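You operate a simulated robot arm through the tools that you are given. There is no shell and no other tool. Be economical: measure what you need, move in short steps, check, and stop when the job is done.

You run a simulated robot arm. Do the job below in one go: nothing can be reset, and whatever is moved stays where it is left.

TASK
Ladle brew into the yellow cup and the green cup and cover them.
Fine: one ladle each from the beaker, ladle back; the white lid on the yellow cup, the black lid on the green cup. Set down upright: ladle.
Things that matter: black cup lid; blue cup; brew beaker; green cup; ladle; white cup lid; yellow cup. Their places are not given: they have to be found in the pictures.

The check looks at the end state, three seconds after you hand in, the way a careful person would. Anything else that was tipped, shoved, dropped, spilled or broken makes it a failure. Lids that push on must go on centred and level and be pressed home; caps that screw on are set level and turned clockwise until they are tight.

THE ROBOT
A 7-joint arm with a two-finger parallel gripper, fixed in place. Base frame: the origin is at the foot of the arm, x ahead of it, y to its left, z up; the work surface is at about z = 802. Lengths are in mm, angles in degrees, forces in N, time in s.
With the tool pointing down near the work surface it reaches from about 300 to 700 mm from the base axis. Its first joint turns from -66.0 to 66.0 degrees. Payload 1.57 kg.
Tool frame: the origin (TCP) lies between the finger pads and is the grasp point; the fingertips stand 30 mm ahead of it; z points along the fingers, y is the line along which they close. Largest opening 110 mm; finger width 24, thickness 12; the body of the gripper, 48 by 112 mm, starts 78 mm behind the TCP.
Orientation is that of the tool frame in the base frame, as [roll, pitch, yaw] about the fixed x, y, z axes, in that order (R = Rz(yaw) Ry(pitch) Rx(roll)). With the fingers straight down and closing along the base's y, the tool's x points along the base's -x, its y along +y and its z along -z.

THE INTERFACE
- The arm moves only by the tool apply_moves. Its argument "targets" is a list of rows, each an object (a shift or turn left out is 0, a gripper value left out holds the last) with "offset": the shift along the tool's x, y, z in mm, a list of three; "dr": the turn, a rotation vector about the tool's x, y, z in degrees, a list of three. In form: [{"offset": [tx, ty, tz], "dr": [ax, ay, az]}, ...]. A call has 1 to 20 rows; each row shifts and turns the commanded pose from where the row before left it, along the tool's axes as they then stand. "gripper" is the gripper command, from -1 (fully open) to 1 (shut), values between in proportion, set as the call begins (left out, the last holds). Rows are played at 5 a second. More than 50 mm and 8.6 degrees between two rows, or a gripper value outside its range, and nothing of the call is played. A pose out of reach is approached as far as the arm can. The call stops where the force on the tool passes 40 N (or 10 N more than at its start, if that is more) or the arm is blocked; 0.2 s more then pass. The fingers move at their own pace (about 108 mm/s each) and stop on an object; they squeeze with about 36 N. The grip force told is the motor's: it shows also when the fingers shut on nothing. Time passes only in rows, and 0.2 s behind the last, so rows that do not move let the fingers close. It gives the time, the measured TCP pose, the force on the tool (base axes), the opening and the grip force at its end, in the units of the frame above (readings bear some noise), with the torque about the TCP (base axes, N m) and any sound that the robot's microphone picked up.
- Cameras (640 x 400 px; columns grow to the right, rows downward): "scene" is fixed at [176.5, -397.6, 1411.1]; the picture's right is [0.68, -0.73, 0.00], its down [-0.37, -0.34, -0.86] and it looks along [0.63, 0.59, -0.50] (base axes); focal length 214 px, centre (320, 200). "wrist" rides on the gripper at [70, 16, -141] in the tool frame; the picture's right is [-0.23, 0.97, 0.00], its down [-0.86, -0.20, -0.48] and it looks along [-0.47, -0.11, 0.88] (tool axes); focal length 222 px, centre (320, 200).
- grab_frame(camera): a new picture of that camera. No time passes.
- pixel_to_xyz(camera, pixels): there is no depth. For up to 12 entries [column, row, z] of the newest picture of that camera ("zoom" is the newest enlarged one), the place [x, y] in the base frame at which the ray of that pixel passes the height z, good to about 2 mm. No time passes.
- inspect(camera, box): a new picture of the part [left, top, right, bottom] of that camera's present view, enlarged. No time passes.
- job_done(): hands the job in; it is judged then, once.

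Work in short steps. Measure before you move; look again where a grasp or a placing could have gone wrong, and mend it. You have 80 turns and 38 pictures in all, those below and enlarged ones among them. Open the gripper and draw the arm clear of the work before you hand the job in, unless the task says otherwise; then end with one line.

The tools are called after ">>>" as name(argument=value, ...) on one line, values as JSON. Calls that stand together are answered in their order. apply_moves: Moves the arm, as the interface text tells. Its arguments: {"type":"object","properties":{"targets":{"type":"array"},"gripper":{"type":"number"}},"required":["targets"]} The other tools are called the same way: grab_frame (camera) takes a picture; pixel_to_xyz (camera, pixels) gives the place at which the rays of pixels pass given heights; inspect (camera, box) takes an enlarged picture of a part of a camera's view; job_done () hands the job in.

At the start:

```text
clock: 0.0
position: [365.2, -23.1, 1315.8]
tcp_rot: [-180.0, 0.0, 180.0]
force: [-0.6, -0.5, -0.4]
torque: [0.01, 0.0, -0.01]
grip_width: 110.1
grasp_force: 0.1
```

scene: 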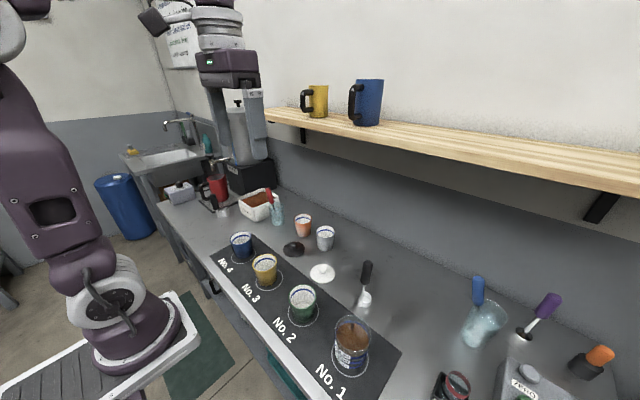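
wrist: 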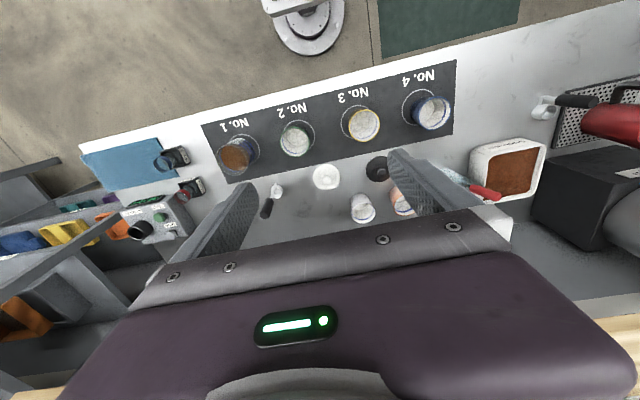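

The pictures show a mat with the beaker (No. 1), green (2), yellow (3) and blue cup (4), and the lids and ladle behind it. I'll enlarge those areas to measure them.

>>> inspect(camera="scene", box=[280, 220, 440, 400])

>>> inspect(camera="wrist", box=[200, 60, 480, 235])

>>> inspect(camera="scene", box=[200, 190, 360, 300])

```text
2.22 times, centred on (360, 310) of scene
```

zoom: 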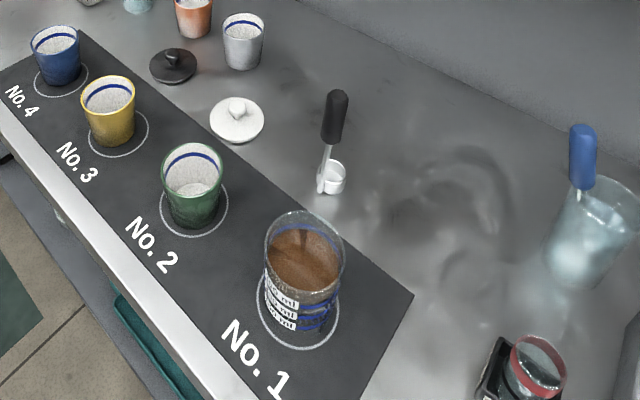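

```text
2.29 times, centred on (340, 148) of wrist
```

zoom: 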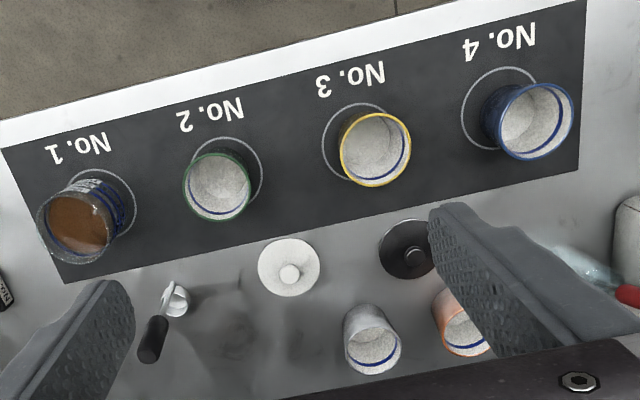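

```text
3.64 times, centred on (280, 245) of scene
```

zoom: 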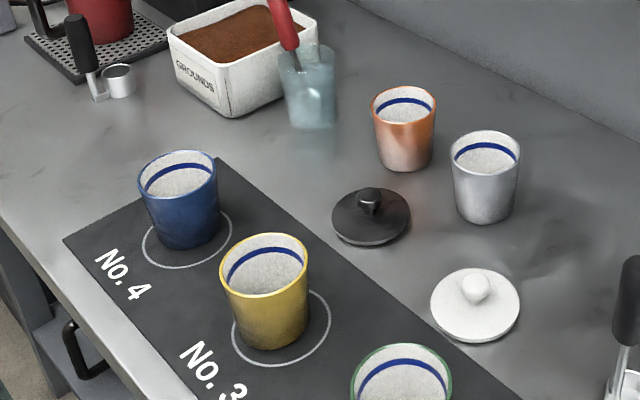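

Next I'll turn the key pixels into coordinates, using ladle, beaker, cup and lid points at plausible heights.

>>> pixel_to_xyz(camera="scene", pixels=[[350.1, 360.5, 802], [300.7, 315.4, 802], [264.6, 281.3, 802], [238, 255.5, 802], [321.9, 275.5, 806], [293.5, 250.9, 806], [368, 304, 802], [361, 305, 802], [303, 293, 880], [224.5, 212, 820], [325.5, 247, 802], [303, 233, 802]])

>>> inspect(camera="scene", box=[330, 250, 410, 310])

>>> pixel_to_xyz(camera="zoom", pixels=[[320, 200, 802]])

```text
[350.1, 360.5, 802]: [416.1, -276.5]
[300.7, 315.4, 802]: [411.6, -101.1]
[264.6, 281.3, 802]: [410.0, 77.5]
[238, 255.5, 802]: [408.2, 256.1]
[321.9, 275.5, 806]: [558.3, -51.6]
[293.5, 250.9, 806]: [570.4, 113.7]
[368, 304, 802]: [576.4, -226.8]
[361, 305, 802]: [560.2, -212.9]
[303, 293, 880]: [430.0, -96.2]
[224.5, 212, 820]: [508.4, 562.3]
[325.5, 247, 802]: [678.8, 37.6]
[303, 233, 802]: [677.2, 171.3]
```

```text
6.67 times, centred on (370, 280) of scene
```

zoom: 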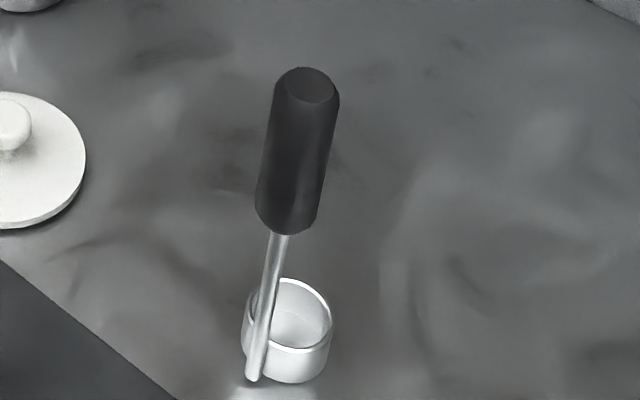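

```text
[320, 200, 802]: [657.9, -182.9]
```

The ladle stands on its cup with a vertical handle at about (565, -220). I'll lower the wrist camera over the beaker and ladle to measure them more closely.

>>> apply_moves(targets=[{"offset": [0, -30, 30]}, {"offset": [0, -30, 30]}, {"offset": [0, -30, 30]}, {"offset": [0, -30, 30]}, {"offset": [0, -30, 30]}, {"offset": [0, -27, 35]}, {"offset": [0, 0, 0]}], gripper=-1)

>>> grab_frame(camera="wrist")

```text
clock: 1.6
position: [368.2, -203.1, 1128.7]
tcp_rot: [180.0, 0.0, -179.9]
force: [-0.1, -0.1, -0.6]
torque: [0.01, -0.01, 0.0]
grip_width: 109.9
grasp_force: 0.1
```

```text
31 pictures are left
```

wrist: 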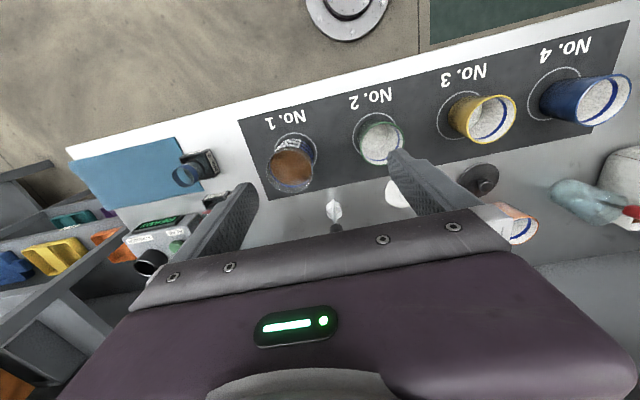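

Beaker, green cup and the ladle's cup all show between the fingers. I'll enlarge that part to read the rims.

>>> inspect(camera="wrist", box=[250, 100, 410, 240])

>>> inspect(camera="scene", box=[310, 300, 400, 390])

```text
2.86 times, centred on (330, 170) of wrist
```

zoom: 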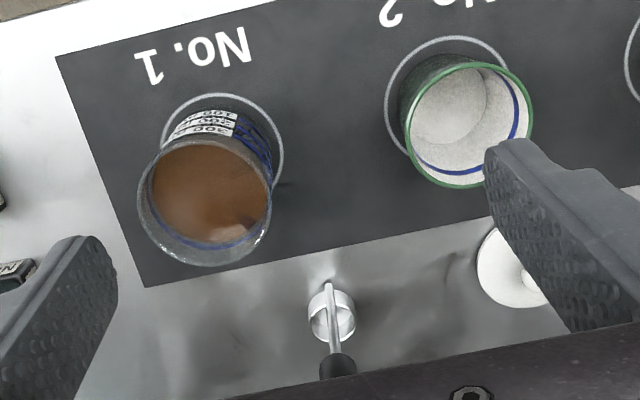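

```text
4.44 times, centred on (355, 345) of scene
```

zoom: 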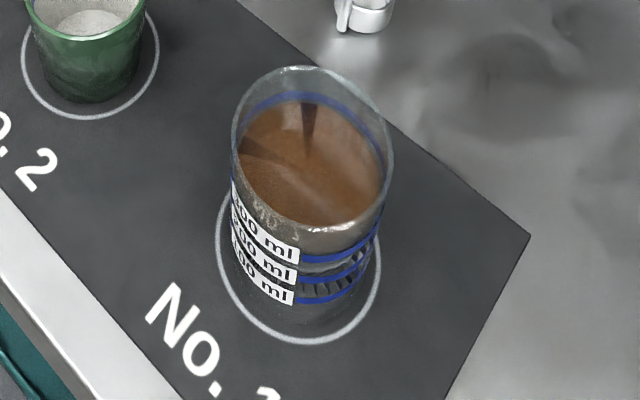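

I'll triangulate the beaker rim, liquid, green rim and ladle from both views.

>>> pixel_to_xyz(camera="wrist", pixels=[[289.8, 170, 900], [289.8, 170, 920], [289.8, 170, 940], [266.4, 168, 920], [313.1, 170, 920], [382.1, 143.4, 880], [382.1, 143.4, 900], [334, 210, 820], [334, 210, 830], [337, 228, 860], [337, 228, 880], [333, 199, 806]])

>>> pixel_to_xyz(camera="scene", pixels=[[353.2, 333.7, 900], [353.2, 333.7, 920], [353.2, 333.7, 940], [302.3, 297.8, 880], [302.3, 297.8, 900], [363.1, 297.3, 820], [363.1, 297.3, 830], [364, 284.5, 860], [364, 284.5, 880], [366.4, 262.5, 930], [366.4, 262.5, 950], [366.4, 262.5, 970]])

```text
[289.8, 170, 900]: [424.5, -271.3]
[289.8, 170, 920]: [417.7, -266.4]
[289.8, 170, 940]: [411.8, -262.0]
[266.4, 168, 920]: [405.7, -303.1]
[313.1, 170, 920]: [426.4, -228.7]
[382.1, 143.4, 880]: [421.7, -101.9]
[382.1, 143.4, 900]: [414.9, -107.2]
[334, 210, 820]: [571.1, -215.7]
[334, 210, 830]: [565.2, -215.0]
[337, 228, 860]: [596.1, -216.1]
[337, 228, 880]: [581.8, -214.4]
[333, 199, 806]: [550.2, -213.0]
```

```text
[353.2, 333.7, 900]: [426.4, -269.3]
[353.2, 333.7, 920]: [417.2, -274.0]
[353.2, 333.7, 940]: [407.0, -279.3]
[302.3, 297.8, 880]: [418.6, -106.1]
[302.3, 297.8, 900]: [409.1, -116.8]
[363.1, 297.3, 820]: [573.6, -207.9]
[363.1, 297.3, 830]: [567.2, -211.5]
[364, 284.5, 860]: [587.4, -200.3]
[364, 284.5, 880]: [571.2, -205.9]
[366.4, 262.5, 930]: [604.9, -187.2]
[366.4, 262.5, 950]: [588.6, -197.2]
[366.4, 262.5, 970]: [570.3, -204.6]
```

Triangulated: beaker at about (425,-271) with rim z≈900, green cup at about (421,-103) with rim z≈876, and ladle handle at about (553,-214) with top z≈985. I'll go above the ladle and turn the gripper 90° so it closes along base x and leaves the pour direction free.

>>> apply_moves(targets=[{"offset": [-46, -3, 0]}, {"offset": [-46, -3, 0]}, {"offset": [-46, -3, 0]}, {"offset": [-46, -2, 0]}, {"offset": [0, 0, 0], "dr": [0, 0, -8.2]}, {"dr": [0, 0, -8.2]}, {"dr": [0, 0, -8.2]}, {"dr": [0, 0, -8.2]}, {"dr": [0, 0, -8.2]}, {"dr": [0, 0, -8.2]}, {"dr": [0, 0, -8.2]}, {"dr": [0, 0, -8.2]}, {"dr": [0, 0, -8.2]}, {"dr": [0, 0, -8.2]}, {"dr": [0, 0, -8]}, {"offset": [0, 0, 0]}])

>>> grab_frame(camera="wrist")

>>> inspect(camera="scene", box=[280, 200, 440, 300])

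```text
clock: 5.0
position: [549.8, -210.7, 1132.1]
tcp_rot: [-179.9, -0.1, -89.9]
force: [-1.0, 0.0, 0.9]
torque: [0.02, 0.02, 0.02]
grip_width: 109.9
grasp_force: 0.1
```

```text
28 pictures are left
```

wrist: 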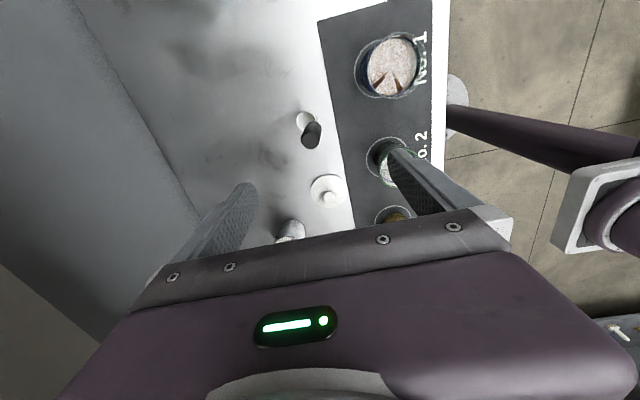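

```text
4.00 times, centred on (360, 250) of scene
```

zoom: 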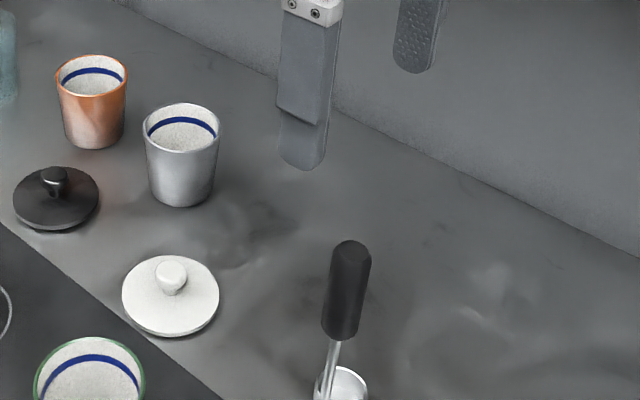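

The ladle lies between the fingers in the wrist view at about (311,135). I'll enlarge it to place the top of the handle.

>>> inspect(camera="wrist", box=[270, 95, 350, 215])

>>> pixel_to_xyz(camera="scene", pixels=[[367.7, 261, 970], [367.7, 261, 980], [367.7, 261, 990], [365, 284.5, 890], [365, 284.5, 900]])

```text
3.33 times, centred on (310, 155) of wrist
```

zoom: 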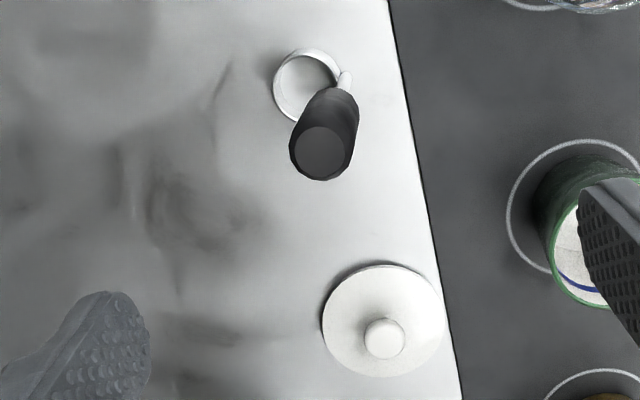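

```text
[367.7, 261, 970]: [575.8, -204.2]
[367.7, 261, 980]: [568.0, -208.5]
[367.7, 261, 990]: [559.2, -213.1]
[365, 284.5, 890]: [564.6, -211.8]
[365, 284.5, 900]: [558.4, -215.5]
```

Handle top centre is at zoom (320,150), rod base at (345,77), cup centre at (306,86) and white lid knob at (384,338). I'll convert these.

>>> pixel_to_xyz(camera="zoom", pixels=[[320, 150, 970], [320, 150, 980], [320, 150, 990], [320, 150, 1000], [345, 77, 830], [345, 77, 840], [345, 77, 850], [306, 86, 830], [274, 86, 830], [384, 338, 822], [384, 320, 808], [384, 338, 830]])

```text
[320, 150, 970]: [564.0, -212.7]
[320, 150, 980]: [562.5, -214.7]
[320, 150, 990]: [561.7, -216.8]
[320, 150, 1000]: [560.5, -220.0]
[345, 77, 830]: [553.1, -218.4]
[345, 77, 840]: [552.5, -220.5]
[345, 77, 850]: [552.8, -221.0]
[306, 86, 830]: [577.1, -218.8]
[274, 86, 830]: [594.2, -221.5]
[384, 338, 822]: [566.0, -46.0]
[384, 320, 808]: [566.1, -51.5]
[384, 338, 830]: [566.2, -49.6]
```

The handle top is at (562,-215), about 985 high, leaning slightly toward +x from the rod base at (553,-217). I'll descend to TCP z≈955 around the handle with a matching 2.5° tilt.

>>> apply_moves(targets=[{"offset": [4.3, -10, 30]}, {"offset": [0, 0, 35]}, {"offset": [0, 0, 35]}, {"offset": [0, 0, 35]}, {"offset": [0, 0, 30]}, {"offset": [0, 0, 12], "dr": [-2.5, 0, 0]}, {"offset": [0, 0, 0]}])

>>> inspect(camera="scene", box=[320, 220, 420, 320])

>>> inspect(camera="wrist", box=[180, 60, 460, 260])

```text
clock: 6.6
position: [559.9, -216.8, 953.6]
tcp_rot: [177.4, 0.0, -89.9]
force: [-0.1, 0.1, -0.4]
torque: [0.0, -0.01, -0.01]
grip_width: 110.1
grasp_force: 0.0
```

```text
4.00 times, centred on (370, 270) of scene
```

zoom: 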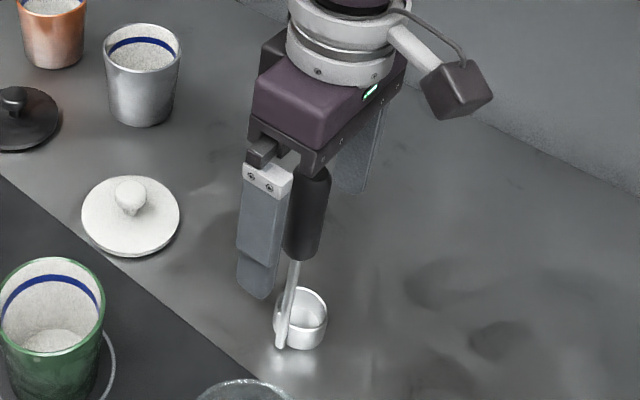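

```text
2.00 times, centred on (320, 160) of wrist
```

zoom: 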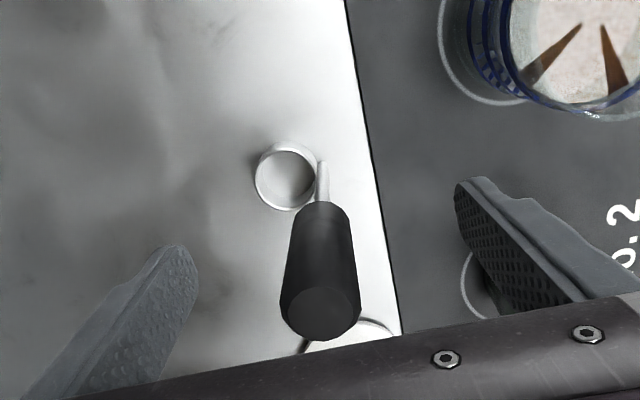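

The handle stands between the fingers, so I'll close on it.

>>> apply_moves(targets=[{"offset": [0, 0, 0]}, {"offset": [0, 0, 0]}, {"offset": [0, 0, 0]}, {"offset": [0, 0, 0]}], gripper=1)

>>> inspect(camera="wrist", box=[180, 60, 460, 260])

```text
clock: 7.6
position: [560.4, -216.8, 954.4]
tcp_rot: [177.5, -0.1, -90.0]
force: [-0.3, -0.3, -0.8]
torque: [-0.03, 0.11, -0.03]
grip_width: 25.4
grasp_force: 36.1
```

```text
2.00 times, centred on (320, 160) of wrist
```

zoom: 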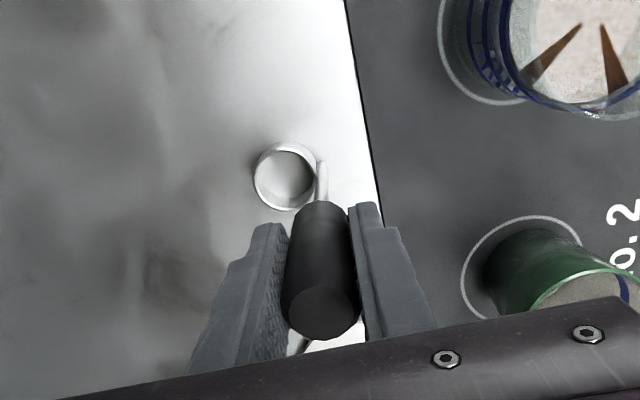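

Gripped at 25.4 mm and the cup did not shift. I'll measure the cup centre relative to the TCP.

>>> pixel_to_xyz(camera="zoom", pixels=[[286, 176, 825], [286, 176, 830], [286, 176, 835], [255, 176, 830], [317, 174, 830], [286, 143, 830], [286, 210, 830], [286, 186, 805], [575, 58, 880], [575, 58, 900]])

>>> apply_moves(targets=[{"offset": [0, 0, -10]}, {"offset": [0, 0, -30]}, {"offset": [0, 0, -40]}, {"offset": [0, 0, -40]}, {"offset": [0, 0, -20]}, {"offset": [0, 0, 0]}])

>>> inspect(camera="scene", box=[280, 180, 440, 380])

```text
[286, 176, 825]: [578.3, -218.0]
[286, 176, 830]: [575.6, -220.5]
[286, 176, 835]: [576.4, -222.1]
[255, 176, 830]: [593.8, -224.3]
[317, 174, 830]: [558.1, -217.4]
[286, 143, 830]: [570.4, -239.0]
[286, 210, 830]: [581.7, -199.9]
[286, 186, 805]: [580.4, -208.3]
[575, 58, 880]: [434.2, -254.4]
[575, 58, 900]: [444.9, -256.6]
```

```text
clock: 9.0
position: [566.3, -215.6, 1095.5]
tcp_rot: [177.5, 0.0, -90.0]
force: [-0.1, 0.2, -1.3]
torque: [-0.03, -0.02, -0.02]
grip_width: 25.2
grasp_force: 36.2
```

```text
2.00 times, centred on (360, 280) of scene
```

zoom: 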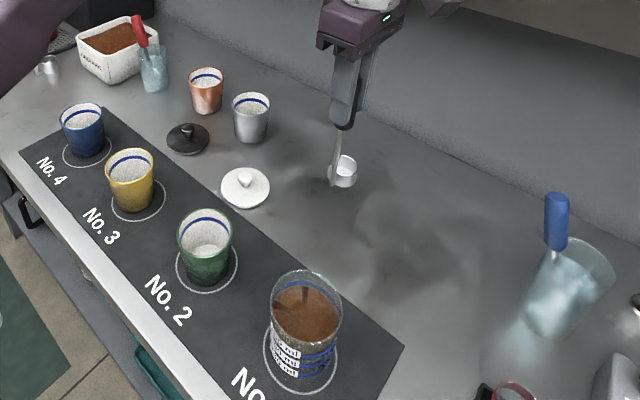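

The ladle lifted cleanly; its cup centre is about (+17,-2) from the TCP and its bottom 152 below. I'll carry it over the beaker centre (425,-271), then look.

>>> apply_moves(targets=[{"offset": [13.35, 39.5, 1.7]}, {"offset": [13.35, 39.5, 1.7]}, {"offset": [13.35, 39.5, 1.7]}, {"offset": [13.35, 39.7, 1.8]}, {"offset": [0, 0, 0]}])

>>> inspect(camera="wrist", box=[180, 40, 460, 240])

>>> inspect(camera="scene", box=[290, 220, 420, 390])

```text
clock: 10.2
position: [404.5, -268.2, 1097.9]
tcp_rot: [177.6, 0.0, -89.9]
force: [-0.5, 0.0, -1.5]
torque: [-0.01, 0.04, 0.0]
grip_width: 25.2
grasp_force: 35.9
```

```text
2.00 times, centred on (320, 140) of wrist
```

zoom: 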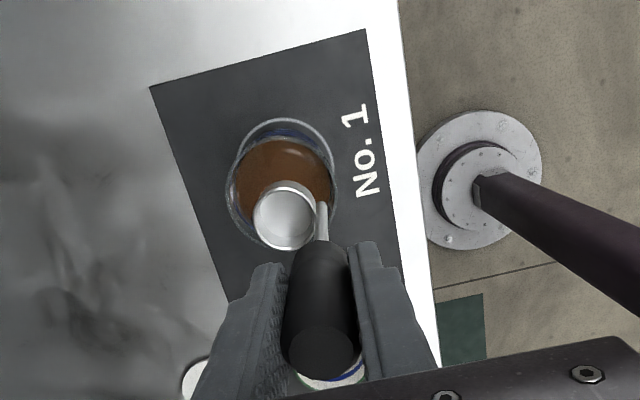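

```text
2.35 times, centred on (355, 305) of scene
```

zoom: 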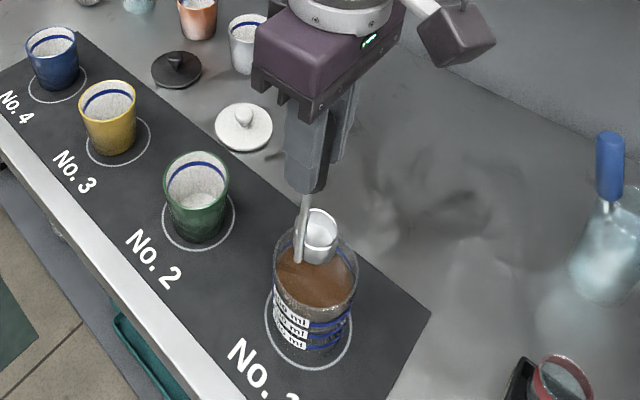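

The ladle's cup shows inside the beaker outline. I'll verify the rim centre from this view at zoom (282,191).

>>> pixel_to_xyz(camera="zoom", pixels=[[282, 191, 900], [226, 188, 900], [339, 188, 900], [282, 247, 900], [282, 135, 900], [286, 216, 972], [286, 165, 880]])

```text
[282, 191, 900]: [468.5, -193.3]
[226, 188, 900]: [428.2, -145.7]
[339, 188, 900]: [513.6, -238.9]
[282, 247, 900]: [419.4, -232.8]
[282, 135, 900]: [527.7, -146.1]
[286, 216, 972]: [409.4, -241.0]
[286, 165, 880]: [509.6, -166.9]
```

The zoom referred to the scene picture, so I'll query the wrist camera with full-frame pixels.

>>> pixel_to_xyz(camera="wrist", pixels=[[301, 135.5, 900], [273, 134, 900], [329.5, 134, 900], [301, 163.5, 900], [301, 107.5, 900], [303, 148, 972], [303, 122, 880]])

```text
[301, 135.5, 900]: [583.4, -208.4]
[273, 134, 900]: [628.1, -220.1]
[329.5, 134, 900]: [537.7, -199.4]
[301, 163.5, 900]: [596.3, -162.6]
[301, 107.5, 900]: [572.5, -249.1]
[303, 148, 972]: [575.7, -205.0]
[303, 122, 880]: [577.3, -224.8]
```

That used an older frame's pose, so I'll take a fresh wrist frame.

>>> inspect(camera="wrist", box=[250, 80, 350, 180])

```text
4.00 times, centred on (300, 130) of wrist
```

zoom: 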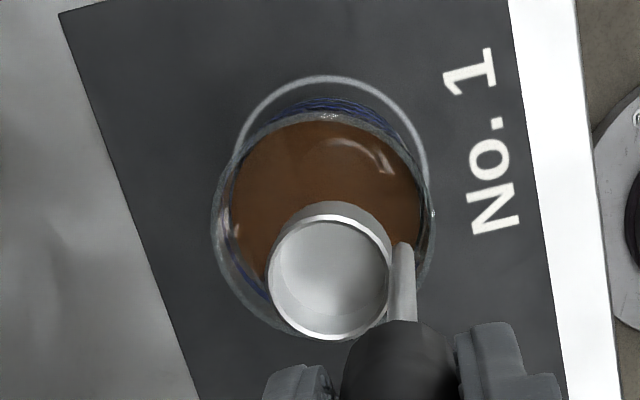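

>>> pixel_to_xyz(camera="zoom", pixels=[[323, 226, 900], [211, 226, 900], [435, 226, 900], [323, 112, 900], [323, 340, 900], [330, 277, 972], [268, 277, 972], [392, 277, 972], [402, 250, 972]])

```text
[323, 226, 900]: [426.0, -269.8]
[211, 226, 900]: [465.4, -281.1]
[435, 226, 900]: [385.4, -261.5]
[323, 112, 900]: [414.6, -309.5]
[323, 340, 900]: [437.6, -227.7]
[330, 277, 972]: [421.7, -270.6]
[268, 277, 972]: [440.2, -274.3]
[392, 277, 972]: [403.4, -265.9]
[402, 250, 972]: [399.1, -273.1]
```

Beaker centre is (426,-270) and the ladle cup centre (421.7,-270.6), so it is aligned to within 4 mm. I'll dip slowly to cup bottom z≈832, pause and lift straight out.

>>> apply_moves(targets=[{"offset": [0, -5, 30]}, {"offset": [0, -0.9, 20]}, {"offset": [0, -0.6, 14]}, {"offset": [0, -0.5, 10]}, {"offset": [0, -0.5, 10]}, {"offset": [0, -0.5, 10]}, {"offset": [0, -0.5, 10]}, {"offset": [0, -0.5, 10]}, {"offset": [0, 0, 0]}, {"offset": [0, 0, 0]}, {"offset": [0, 0, 0]}])

>>> inspect(camera="scene", box=[310, 270, 400, 390])

```text
clock: 12.6
position: [411.2, -270.2, 981.2]
tcp_rot: [177.5, 0.0, -90.0]
force: [-0.6, -0.7, -1.2]
torque: [0.05, 0.03, 0.01]
grip_width: 25.3
grasp_force: 36.1
```

```text
3.33 times, centred on (355, 330) of scene
```

zoom: 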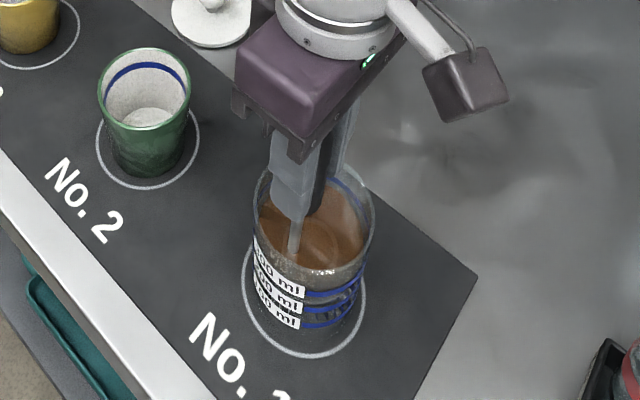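

The cup is submerged and touching nothing, so I'll lift it out slowly.

>>> apply_moves(targets=[{"offset": [0, 0.3, -8]}, {"offset": [0, 0.4, -9]}, {"offset": [0, 0.4, -9]}, {"offset": [0, 0.5, -11]}, {"offset": [0, 0.5, -11]}, {"offset": [0, 0.5, -11]}, {"offset": [0, 0.5, -11]}, {"offset": [0, 0.5, -11]}, {"offset": [0, 0.5, -11]}, {"offset": [0, 0.5, -11]}, {"offset": [0, 0.5, -11]}, {"offset": [0, 0.5, -11]}, {"offset": [0, 0, 0]}, {"offset": [0, 0, 0]}, {"offset": [0, 0, 0]}])

>>> inspect(camera="wrist", box=[250, 80, 350, 180])

```text
clock: 15.8
position: [409.9, -269.6, 1106.0]
tcp_rot: [177.5, -0.1, -90.0]
force: [-0.3, -0.2, -1.1]
torque: [-0.01, -0.03, -0.02]
grip_width: 25.3
grasp_force: 35.8
```

```text
4.00 times, centred on (300, 130) of wrist
```

zoom: 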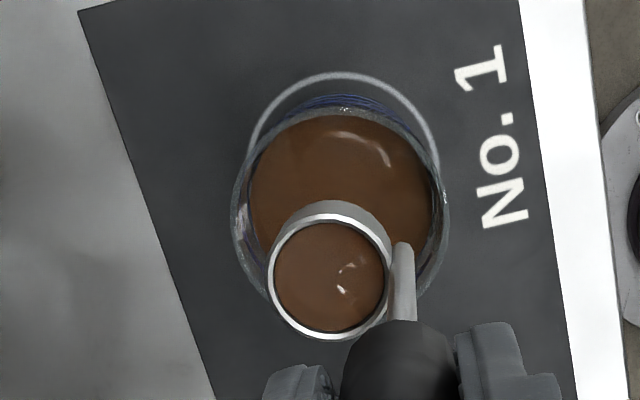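

The ladle is full and the beaker undisturbed. I'll carry it gently toward +y, to over the green cup at (421,-103), and measure that rim.

>>> apply_moves(targets=[{"offset": [-4, 0, 0]}, {"offset": [-10, 0.5, 0]}, {"offset": [-17, 0.5, 0]}, {"offset": [-20, 1, 0]}, {"offset": [-20, 1, 0]}, {"offset": [-20, 1, 0]}, {"offset": [-20, 1, 0]}, {"offset": [-17, 0.5, 0]}, {"offset": [-12, 0.5, 0]}, {"offset": [-7, 0, 0]}, {"offset": [-3, 0, 0]}, {"offset": [0, 0, 0]}, {"offset": [0, 0, 0]}])

>>> inspect(camera="wrist", box=[240, 80, 360, 200])

```text
clock: 18.6
position: [405.7, -119.4, 1105.0]
tcp_rot: [177.5, 0.1, -90.0]
force: [0.4, 0.1, -1.5]
torque: [-0.04, 0.0, 0.0]
grip_width: 25.1
grasp_force: 35.5
```

```text
3.33 times, centred on (300, 140) of wrist
```

zoom: 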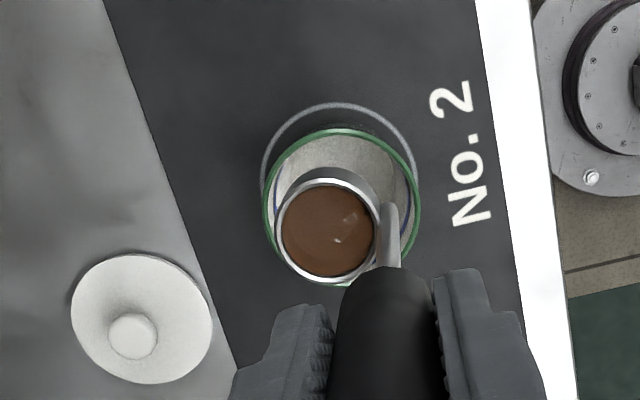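

Green rim ellipse spans columns 262–420 and rows 129–288 in the zoom, so its centre is about (341,208). I'll convert that.

>>> pixel_to_xyz(camera="zoom", pixels=[[341, 208, 876], [341, 208, 880], [262, 208, 878], [420, 208, 878], [341, 129, 878], [341, 288, 878], [326, 230, 978], [141, 318, 808], [132, 336, 825]])

```text
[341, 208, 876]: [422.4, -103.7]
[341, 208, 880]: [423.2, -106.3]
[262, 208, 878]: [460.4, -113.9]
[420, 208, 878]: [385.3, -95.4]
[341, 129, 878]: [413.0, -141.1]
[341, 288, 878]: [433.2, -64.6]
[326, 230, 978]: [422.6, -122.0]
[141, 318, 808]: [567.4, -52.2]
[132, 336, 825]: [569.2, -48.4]
```

The green cup is centred at (422.5,-104.5), about 77 mm across, so the pour lip is lined up. I'll descend 69 mm.

>>> apply_moves(targets=[{"offset": [0, -0.2, 4]}, {"offset": [0, -0.4, 9]}, {"offset": [0, -0.6, 14]}, {"offset": [0, -0.6, 15]}, {"offset": [0, -0.6, 13]}, {"offset": [0, -0.4, 9]}, {"offset": [0, -0.2, 5]}, {"offset": [0, 0, 0]}, {"offset": [0, 0, 0]}])

>>> inspect(camera="scene", box=[260, 240, 380, 360])

```text
clock: 20.6
position: [403.9, -120.5, 1035.6]
tcp_rot: [177.5, 0.1, -90.1]
force: [-0.2, -0.7, -1.3]
torque: [0.02, 0.01, 0.02]
grip_width: 25.2
grasp_force: 36.1
```

```text
3.33 times, centred on (320, 300) of scene
```

zoom: 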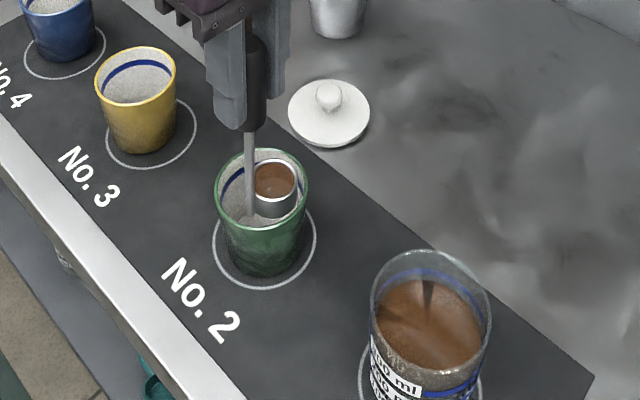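

The ladle is over the mouth with 8 mm to spare. I'll start the tilt about the lip with 6 rows, to confirm the arm follows.

>>> apply_moves(targets=[{"offset": [-9.7, 0, -0.9], "dr": [0, 4.5, 0]}, {"offset": [-9.7, 0, -0.9], "dr": [0, 4.5, 0]}, {"offset": [-9.7, 0, -0.9], "dr": [0, 4.5, 0]}, {"offset": [-9.7, 0, -0.9], "dr": [0, 4.5, 0]}, {"offset": [-9.7, 0, -0.9], "dr": [0, 4.5, 0]}, {"offset": [-9.7, 0, -0.9], "dr": [0, 4.5, 0]}])

>>> inspect(camera="scene", box=[260, 240, 380, 360])

```text
clock: 22.0
position: [404.8, -62.5, 1029.9]
tcp_rot: [177.2, -27.1, -88.7]
force: [0.7, 0.4, -1.6]
torque: [0.03, 0.01, 0.0]
grip_width: 25.2
grasp_force: 35.8
```

```text
3.33 times, centred on (320, 300) of scene
```

zoom: 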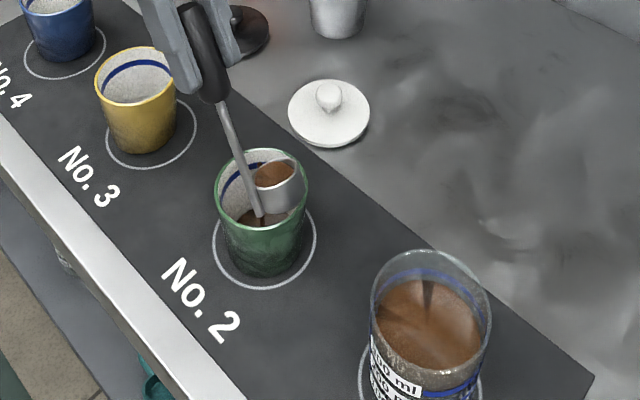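

Brew is flowing into the green cup and the arm tracks well. I'll continue tilting, raising slightly to keep the wrist clear of the neighbouring cups.

>>> apply_moves(targets=[{"offset": [-9.0, 0, -1.7], "dr": [0, 4.5, 0]}, {"offset": [-9.0, 0, -1.7], "dr": [0, 4.5, 0]}, {"offset": [-8.8, 0, -1.7], "dr": [0, 4.5, 0]}, {"offset": [-8.6, 0, -1.6], "dr": [0, 4.5, 0]}, {"offset": [-8.5, 0, -1.5], "dr": [0, 4.5, 0]}, {"offset": [-8.5, 0, -1.5], "dr": [0, 4.5, 0]}, {"offset": [-8.4, 0, -1.4], "dr": [0, 4.5, 0]}])

>>> grab_frame(camera="scene")

```text
clock: 23.6
position: [404.4, -7.3, 1001.4]
tcp_rot: [175.3, -58.5, -86.0]
force: [-0.2, 0.4, -2.0]
torque: [0.11, 0.05, 0.01]
grip_width: 25.1
grasp_force: 36.4
```

```text
13 pictures are left
```

scene: 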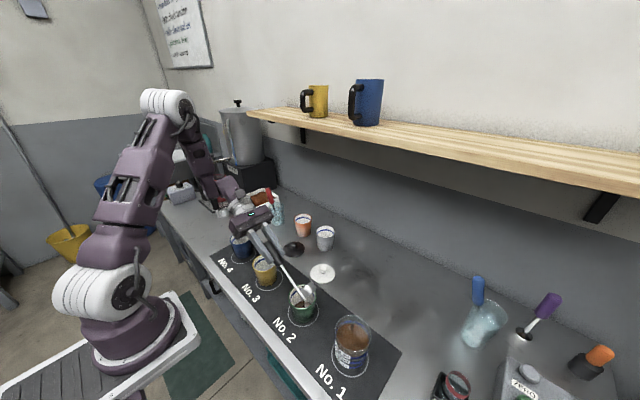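

It has followed to 58° with good clearance. I'll go on to about 85° and hold so it drains.

>>> apply_moves(targets=[{"offset": [-8.5, 0, -1.2], "dr": [0, 4.5, 0]}, {"offset": [-8.5, 0, -1.2], "dr": [0, 4.5, 0]}, {"offset": [-8.5, 0, -1.1], "dr": [0, 4.5, 0]}, {"offset": [-8.5, 0, -1.1], "dr": [0, 4.5, 0]}, {"offset": [-9.0, 0, -1.0], "dr": [0, 4.5, 0]}, {"offset": [-9.0, 0, -1.0], "dr": [0, 4.5, 0]}, {"offset": [0, 0, 0]}, {"offset": [0, 0, 0]}, {"offset": [0, 0, 0]}, {"offset": [0, 0, 0]}])

>>> inspect(camera="scene", box=[220, 200, 360, 340])

```text
clock: 25.8
position: [400.1, 15.6, 953.2]
tcp_rot: [151.0, -84.8, -60.8]
force: [0.3, 0.5, -2.0]
torque: [0.09, -0.03, -0.01]
grip_width: 25.3
grasp_force: 35.2
```

```text
2.86 times, centred on (290, 270) of scene
```

zoom: 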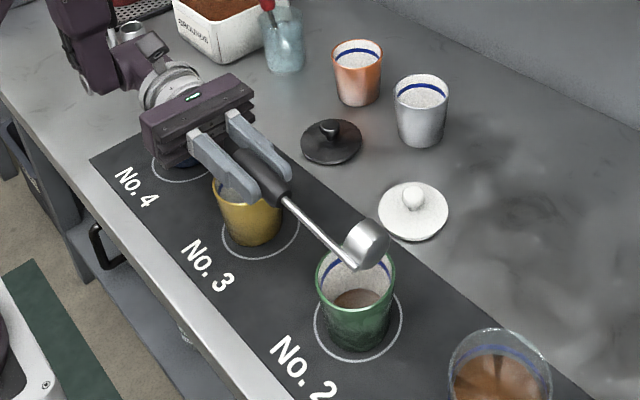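

The green cup has its brew and nothing was touched. I'll tilt back upright about the lip.

>>> apply_moves(targets=[{"offset": [18.1, 0, 3.75], "dr": [0, -8.55, 0]}, {"offset": [18.1, 0, 3.75], "dr": [0, -8.55, 0]}, {"offset": [18.1, 0, 3.75], "dr": [0, -8.55, 0]}, {"offset": [18.1, 0, 3.75], "dr": [0, -8.55, 0]}, {"offset": [18.1, 0, 3.75], "dr": [0, -8.55, 0]}, {"offset": [18.1, 0, 3.75], "dr": [0, -8.55, 0]}, {"offset": [18.1, 0, 3.75], "dr": [0, -8.55, 0]}, {"offset": [18.1, 0, 3.75], "dr": [0, -8.55, 0]}, {"offset": [18.1, 0, 3.75], "dr": [0, -8.55, 0]}, {"offset": [18.1, 0, 3.75], "dr": [0, -8.55, 0]}, {"offset": [0, 0, -20]}, {"offset": [0, 0, -20]}, {"offset": [0, 0, 0]}])

```text
clock: 28.6
position: [407.7, -121.8, 1091.0]
tcp_rot: [177.5, 0.0, -90.0]
force: [1.3, -0.1, -1.2]
torque: [0.02, -0.01, -0.01]
grip_width: 25.2
grasp_force: 36.0
```

Upright again, with no leftover tilt. I'll return to the beaker and dip again, slightly deeper than before.

>>> apply_moves(targets=[{"offset": [0, 0, -15]}, {"offset": [25, 0, 0]}, {"offset": [40, 0, 0]}, {"offset": [43, -0.6, 0]}, {"offset": [30, 0, 0]}, {"offset": [10, 0, 0]}, {"offset": [0, 0, 0]}, {"offset": [0, -1.3, 30]}, {"offset": [0, -1.1, 25]}, {"offset": [0, -0.6, 15]}, {"offset": [0, -0.4, 10]}, {"offset": [0, -0.4, 10]}, {"offset": [0, -0.5, 10]}, {"offset": [0, -0.5, 10]}, {"offset": [0, -0.5, 10]}, {"offset": [0, -0.4, 10]}, {"offset": [0, 0, 0]}, {"offset": [0, 0, 0]}, {"offset": [0, 0, 0]}])

```text
clock: 32.6
position: [408.7, -271.4, 975.3]
tcp_rot: [177.5, 0.0, -90.0]
force: [1.4, -0.6, -1.1]
torque: [0.0, 0.03, 0.02]
grip_width: 25.4
grasp_force: 36.3
```

Cup bottom is at z≈823 with no contact force. I'll lift slowly back to 1106.

>>> apply_moves(targets=[{"offset": [0, 0.3, -8]}, {"offset": [0, 0.4, -9]}, {"offset": [0, 0.4, -9]}, {"offset": [0, 0.5, -11]}, {"offset": [0, 0.5, -11]}, {"offset": [0, 0.5, -11]}, {"offset": [0, 0.5, -11]}, {"offset": [0, 0.5, -11]}, {"offset": [0, 0.5, -11]}, {"offset": [0, 0.5, -11]}, {"offset": [0, 0.5, -11]}, {"offset": [0, 0.5, -11]}, {"offset": [0, 0.2, -6]}, {"offset": [0, 0, 0]}, {"offset": [0, 0, 0]}, {"offset": [0, 0, 0]}])

```text
clock: 36.0
position: [410.1, -269.8, 1107.1]
tcp_rot: [177.4, 0.1, -89.9]
force: [0.3, 0.0, -1.4]
torque: [0.02, 0.01, 0.03]
grip_width: 25.0
grasp_force: 36.4
```

I'll carry the second ladle gently along +y to above the yellow cup.

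>>> apply_moves(targets=[{"offset": [-5, 0, 0]}, {"offset": [-12, 0, 0]}, {"offset": [-20, 0.5, 0]}, {"offset": [-24, 0.5, 0]}, {"offset": [-24, 0.5, 0]}, {"offset": [-24, 0.5, 0]}, {"offset": [-24, 0.5, 0]}, {"offset": [-24, 0.5, 0]}, {"offset": [-24, 0.5, 0]}, {"offset": [-24, 0.5, 0]}, {"offset": [-24, 0.5, 0]}, {"offset": [-24, 0.5, 0]}, {"offset": [-24, 0.5, 0]}, {"offset": [-22, 0, 0]}, {"offset": [-16, 0, 0]}, {"offset": [-10, 0, 0]}, {"offset": [-5, 0, 0]}, {"offset": [0, 0, 0]}, {"offset": [0, 0, 0]}])

>>> inspect(camera="wrist", box=[240, 80, 360, 200])

```text
clock: 40.0
position: [402.9, 60.0, 1105.1]
tcp_rot: [177.4, 0.0, -90.0]
force: [-0.5, 0.0, -1.8]
torque: [-0.01, 0.03, -0.01]
grip_width: 25.3
grasp_force: 35.9
```

```text
3.33 times, centred on (300, 140) of wrist
```

zoom: 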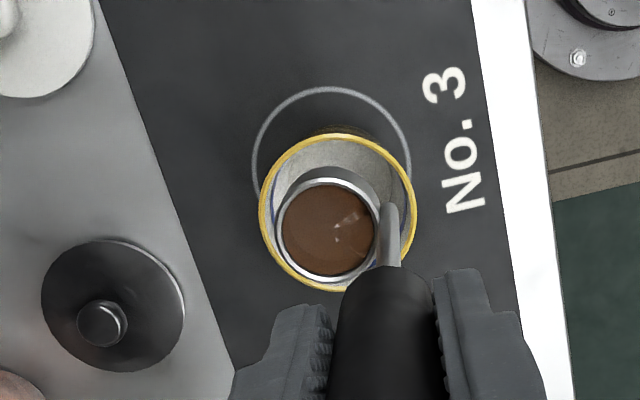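

The yellow rim spans columns 258–418 and rows 133–292, centred at about (338,212). I'll convert it, along with the black lid.

>>> pixel_to_xyz(camera="zoom", pixels=[[338, 212, 876], [338, 212, 880], [258, 212, 878], [418, 212, 878], [102, 323, 825], [114, 304, 808], [326, 230, 980]])

```text
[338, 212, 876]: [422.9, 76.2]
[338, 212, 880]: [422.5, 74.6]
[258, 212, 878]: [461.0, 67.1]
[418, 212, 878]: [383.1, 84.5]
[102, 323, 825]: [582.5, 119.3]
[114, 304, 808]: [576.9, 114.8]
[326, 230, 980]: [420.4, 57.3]
```

Yellow is centred at (422.5,75.5), so the lip is lined up. I'll descend 69 mm and begin the pour the same way.

>>> apply_moves(targets=[{"offset": [0, -0.5, 4]}, {"offset": [0, -0.6, 9]}, {"offset": [0, -0.8, 14]}, {"offset": [0, -0.8, 15]}, {"offset": [0, -0.8, 13]}, {"offset": [0, -0.6, 9]}, {"offset": [0, -0.4, 5]}, {"offset": [0, 0, 0]}, {"offset": [0, 0, 0]}, {"offset": [-9.7, 0, -0.9], "dr": [0, 4.5, 0]}, {"offset": [-9.7, 0, -0.9], "dr": [0, 4.5, 0]}, {"offset": [-9.7, 0, -0.9], "dr": [0, 4.5, 0]}, {"offset": [-9.7, 0, -0.9], "dr": [0, 4.5, 0]}, {"offset": [-9.7, 0, -0.9], "dr": [0, 4.5, 0]}, {"offset": [-9.7, 0, -0.9], "dr": [0, 4.5, 0]}])

```text
clock: 43.2
position: [404.8, 117.0, 1031.8]
tcp_rot: [177.2, -27.0, -88.7]
force: [-0.1, 0.6, -1.2]
torque: [0.07, 0.0, 0.01]
grip_width: 25.2
grasp_force: 36.5
```

The pose matches the green pour, so I'll continue to about 58°.

>>> apply_moves(targets=[{"offset": [-9.0, 0, -1.7], "dr": [0, 4.5, 0]}, {"offset": [-9.0, 0, -1.7], "dr": [0, 4.5, 0]}, {"offset": [-8.8, 0, -1.7], "dr": [0, 4.5, 0]}, {"offset": [-8.6, 0, -1.6], "dr": [0, 4.5, 0]}, {"offset": [-8.5, 0, -1.5], "dr": [0, 4.5, 0]}, {"offset": [-8.5, 0, -1.5], "dr": [0, 4.5, 0]}, {"offset": [-8.4, 0, -1.4], "dr": [0, 4.5, 0]}])

>>> grab_frame(camera="scene")

```text
clock: 44.8
position: [403.7, 169.1, 1000.8]
tcp_rot: [175.2, -58.5, -85.9]
force: [-0.4, 0.5, -1.1]
torque: [0.1, 0.0, 0.03]
grip_width: 25.1
grasp_force: 35.9
```

```text
10 pictures are left
```

scene: 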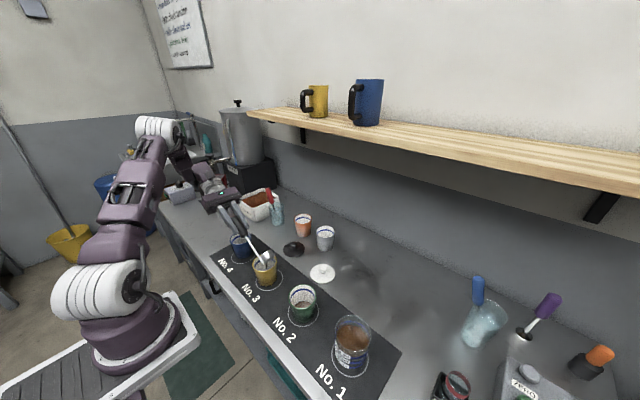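

It tracks fine. I'll take three more rows, then check the wrist's clearance from the coffee gear on the far side.

>>> apply_moves(targets=[{"offset": [-8.3, 0, -1.2], "dr": [0, 4.5, 0]}, {"offset": [-8.3, 0, -1.2], "dr": [0, 4.5, 0]}, {"offset": [-8.3, 0, -1.1], "dr": [0, 4.5, 0]}, {"offset": [0, 0, 0]}])

>>> inspect(camera="scene", box=[150, 120, 310, 300])

```text
clock: 45.8
position: [402.1, 184.8, 980.5]
tcp_rot: [171.9, -71.9, -82.2]
force: [-0.2, 0.1, -1.5]
torque: [0.1, -0.01, 0.02]
grip_width: 25.4
grasp_force: 36.4
```

```text
2.22 times, centred on (230, 210) of scene
```

zoom: 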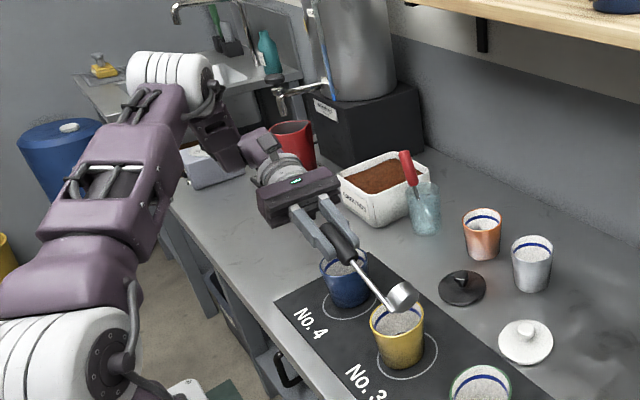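

The gripper is clear of the grounds box and carafe. I'll finish the last rows to 85° and let it drain.

>>> apply_moves(targets=[{"offset": [-8.3, 0, -1.1], "dr": [0, 4.5, 0]}, {"offset": [-8.5, 0, -1.0], "dr": [0, 4.5, 0]}, {"offset": [-8.5, 0, -1.0], "dr": [0, 4.5, 0]}, {"offset": [0, 0, 0]}, {"offset": [0, 0, 0]}, {"offset": [0, 0, 0]}, {"offset": [0, 0, 0]}])

```text
clock: 47.4
position: [400.7, 192.5, 955.9]
tcp_rot: [150.8, -84.9, -60.8]
force: [0.1, -0.2, -1.3]
torque: [0.09, 0.03, -0.02]
grip_width: 25.3
grasp_force: 36.0
```

No contact was felt. I'll tilt back upright and rise.

>>> apply_moves(targets=[{"offset": [18.1, 0, 3.75], "dr": [0, -8.55, 0]}, {"offset": [18.1, 0, 3.75], "dr": [0, -8.55, 0]}, {"offset": [18.1, 0, 3.75], "dr": [0, -8.55, 0]}, {"offset": [18.1, 0, 3.75], "dr": [0, -8.55, 0]}, {"offset": [18.1, 0, 3.75], "dr": [0, -8.55, 0]}, {"offset": [18.1, 0, 3.75], "dr": [0, -8.55, 0]}, {"offset": [18.1, 0, 3.75], "dr": [0, -8.55, 0]}, {"offset": [18.1, 0, 3.75], "dr": [0, -8.55, 0]}, {"offset": [18.1, 0, 3.75], "dr": [0, -8.55, 0]}, {"offset": [18.1, 0, 3.75], "dr": [0, -8.55, 0]}, {"offset": [0, 0, -20]}, {"offset": [0, 0, -20]}, {"offset": [0, 0, 0]}])

>>> inspect(camera="wrist", box=[240, 80, 360, 200])

```text
clock: 50.2
position: [404.9, 56.5, 1094.1]
tcp_rot: [177.5, 0.0, -90.0]
force: [0.7, -0.1, -2.2]
torque: [0.0, 0.03, 0.0]
grip_width: 25.4
grasp_force: 35.9
```

```text
3.33 times, centred on (300, 140) of wrist
```

zoom: 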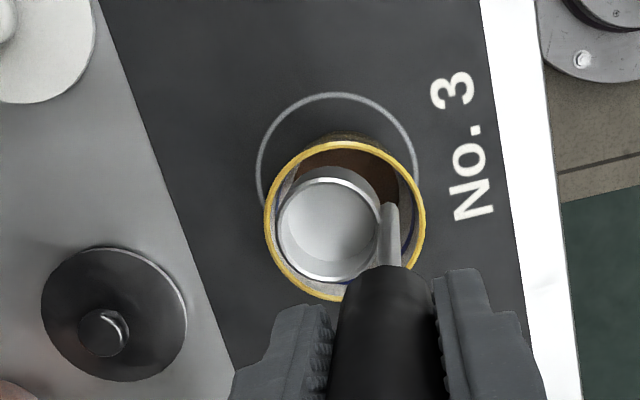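

The yellow cup has brew, the ladle is empty, and the cup has not moved. I'll take the ladle back to its first spot and lower it to just above the table.

>>> apply_moves(targets=[{"offset": [39, -22.2, -1]}, {"offset": [39, -22.2, -1]}, {"offset": [39, -22.2, -1]}, {"offset": [39, -22.2, -1]}, {"offset": [39, -22.2, -1]}, {"offset": [39, -22.2, -1]}, {"offset": [39.3, -22.2, -1]}, {"offset": [0, 0, 0]}, {"offset": [0, -1.5, 35]}, {"offset": [0, -1.5, 35]}, {"offset": [0, -1.3, 30]}, {"offset": [0, -0.9, 20]}, {"offset": [0, -0.4, 10]}, {"offset": [0, -0.2, 4]}, {"offset": [0, 0, 0]}])

```text
clock: 53.4
position: [562.2, -217.1, 960.4]
tcp_rot: [177.5, 0.1, -89.9]
force: [0.0, 0.1, -0.7]
torque: [-0.03, 0.03, 0.0]
grip_width: 25.4
grasp_force: 36.2
```

At z 960, about 6 mm above the grip height. I'll lower in small steps and watch the force.

>>> apply_moves(targets=[{"offset": [0, 0, 2]}, {"offset": [0, 0, 2]}, {"offset": [0, 0, 1]}, {"offset": [0, 0, 1]}, {"offset": [0, 0, 0]}, {"offset": [0, 0, 0]}])

```text
clock: 54.8
position: [563.0, -219.6, 955.3]
tcp_rot: [177.6, 0.0, -90.0]
force: [-0.5, 4.0, 22.9]
torque: [0.73, 0.23, -0.01]
grip_width: 25.3
grasp_force: 36.5
```

Contact at z≈955 with 23 N. I'll ease up slightly before opening.

>>> apply_moves(targets=[{"offset": [0, 0, -0.7]}, {"offset": [0, 0, 0]}])

```text
clock: 55.4
position: [562.9, -218.3, 955.2]
tcp_rot: [177.4, 0.0, -90.0]
force: [2.4, 0.8, 7.0]
torque: [0.15, -0.38, -0.04]
grip_width: 25.3
grasp_force: 36.2
```

Down to 7 N. I'll open slightly, then fully.

>>> apply_moves(targets=[{"offset": [0, 0, -0.3]}, {"offset": [0, 0, 0]}, {"offset": [0, 0, 0]}], gripper=0.3)

>>> apply_moves(targets=[{"offset": [0, 0, 0]}, {"offset": [0, 0, 0]}, {"offset": [0, 0, 0]}], gripper=-0.6)

>>> inspect(camera="scene", box=[280, 220, 440, 380])

```text
clock: 56.2
position: [562.5, -218.2, 955.1]
tcp_rot: [177.5, 0.0, -89.9]
force: [-0.1, 0.6, 0.5]
torque: [0.01, -0.03, 0.0]
grip_width: 38.6
grasp_force: 0.0
```

```text
clock: 57.0
position: [563.6, -217.8, 955.0]
tcp_rot: [177.6, 0.0, -89.9]
force: [0.5, 0.3, -1.1]
torque: [-0.01, 0.01, 0.01]
grip_width: 87.8
grasp_force: 0.1
```

```text
2.50 times, centred on (360, 300) of scene
```

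zoom: 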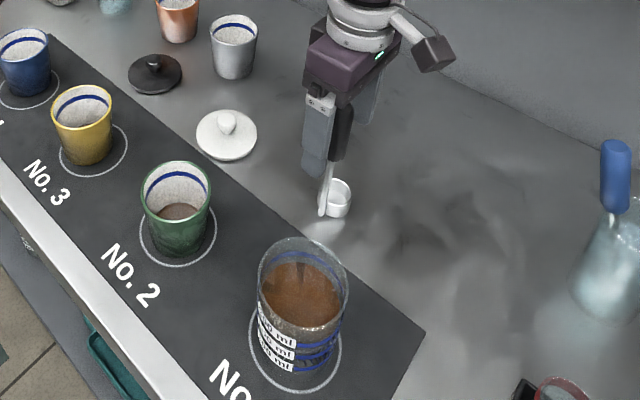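

The ladle stands upright and free. I'll rise, level the tool and go above the white lid at about (567,-52).

>>> apply_moves(targets=[{"offset": [0, 0, -20]}, {"offset": [0, 0, -40]}, {"offset": [0, 0, -40]}, {"offset": [0, 0, -30]}, {"offset": [0, 0, 0], "dr": [2.5, 0, 0]}, {"offset": [-41.5, 0, 0]}, {"offset": [-41.5, 0, 0]}, {"offset": [-41.5, 0, 0]}, {"offset": [-41.5, 0, 0]}, {"offset": [0, 0, 40]}, {"offset": [0, 0, 40]}, {"offset": [0, 0, 30]}, {"offset": [0, 0, 0]}])

>>> inspect(camera="wrist", box=[220, 60, 420, 240])

>>> pixel_to_xyz(camera="scene", pixels=[[322.5, 268.75, 825], [322.5, 268.75, 830], [322.5, 268.75, 835], [322.5, 274.5, 808], [322.5, 274.5, 812]])

```text
clock: 59.8
position: [568.0, -51.5, 972.9]
tcp_rot: [-179.9, -0.1, -90.0]
force: [0.1, -0.1, 0.5]
torque: [-0.01, 0.04, 0.01]
grip_width: 87.8
grasp_force: 0.0
```

```text
2.22 times, centred on (320, 150) of wrist
```

zoom: 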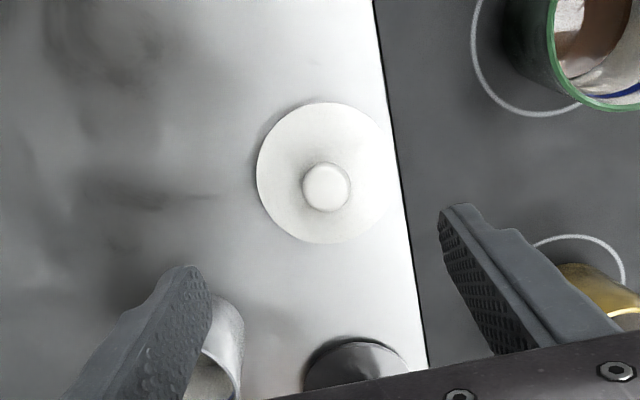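

```text
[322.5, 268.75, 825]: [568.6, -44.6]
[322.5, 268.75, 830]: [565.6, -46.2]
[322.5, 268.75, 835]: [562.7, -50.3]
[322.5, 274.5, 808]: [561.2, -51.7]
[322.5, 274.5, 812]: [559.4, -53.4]
```

Knob at zoom (327,187), lid disc spans columns 256–398 and rows 102–244. I'll convert.

>>> pixel_to_xyz(camera="zoom", pixels=[[327, 187, 825], [327, 187, 830], [327, 187, 835], [327, 173, 808], [256, 173, 808], [398, 173, 808], [327, 102, 808], [327, 244, 808], [303, 187, 830], [351, 187, 830]])

```text
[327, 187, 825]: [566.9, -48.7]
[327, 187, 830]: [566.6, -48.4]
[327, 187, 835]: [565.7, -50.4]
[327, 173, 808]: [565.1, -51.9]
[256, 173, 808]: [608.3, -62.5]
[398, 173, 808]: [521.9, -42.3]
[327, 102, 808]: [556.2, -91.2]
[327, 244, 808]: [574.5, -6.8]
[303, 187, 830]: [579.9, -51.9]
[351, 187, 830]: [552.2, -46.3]
```

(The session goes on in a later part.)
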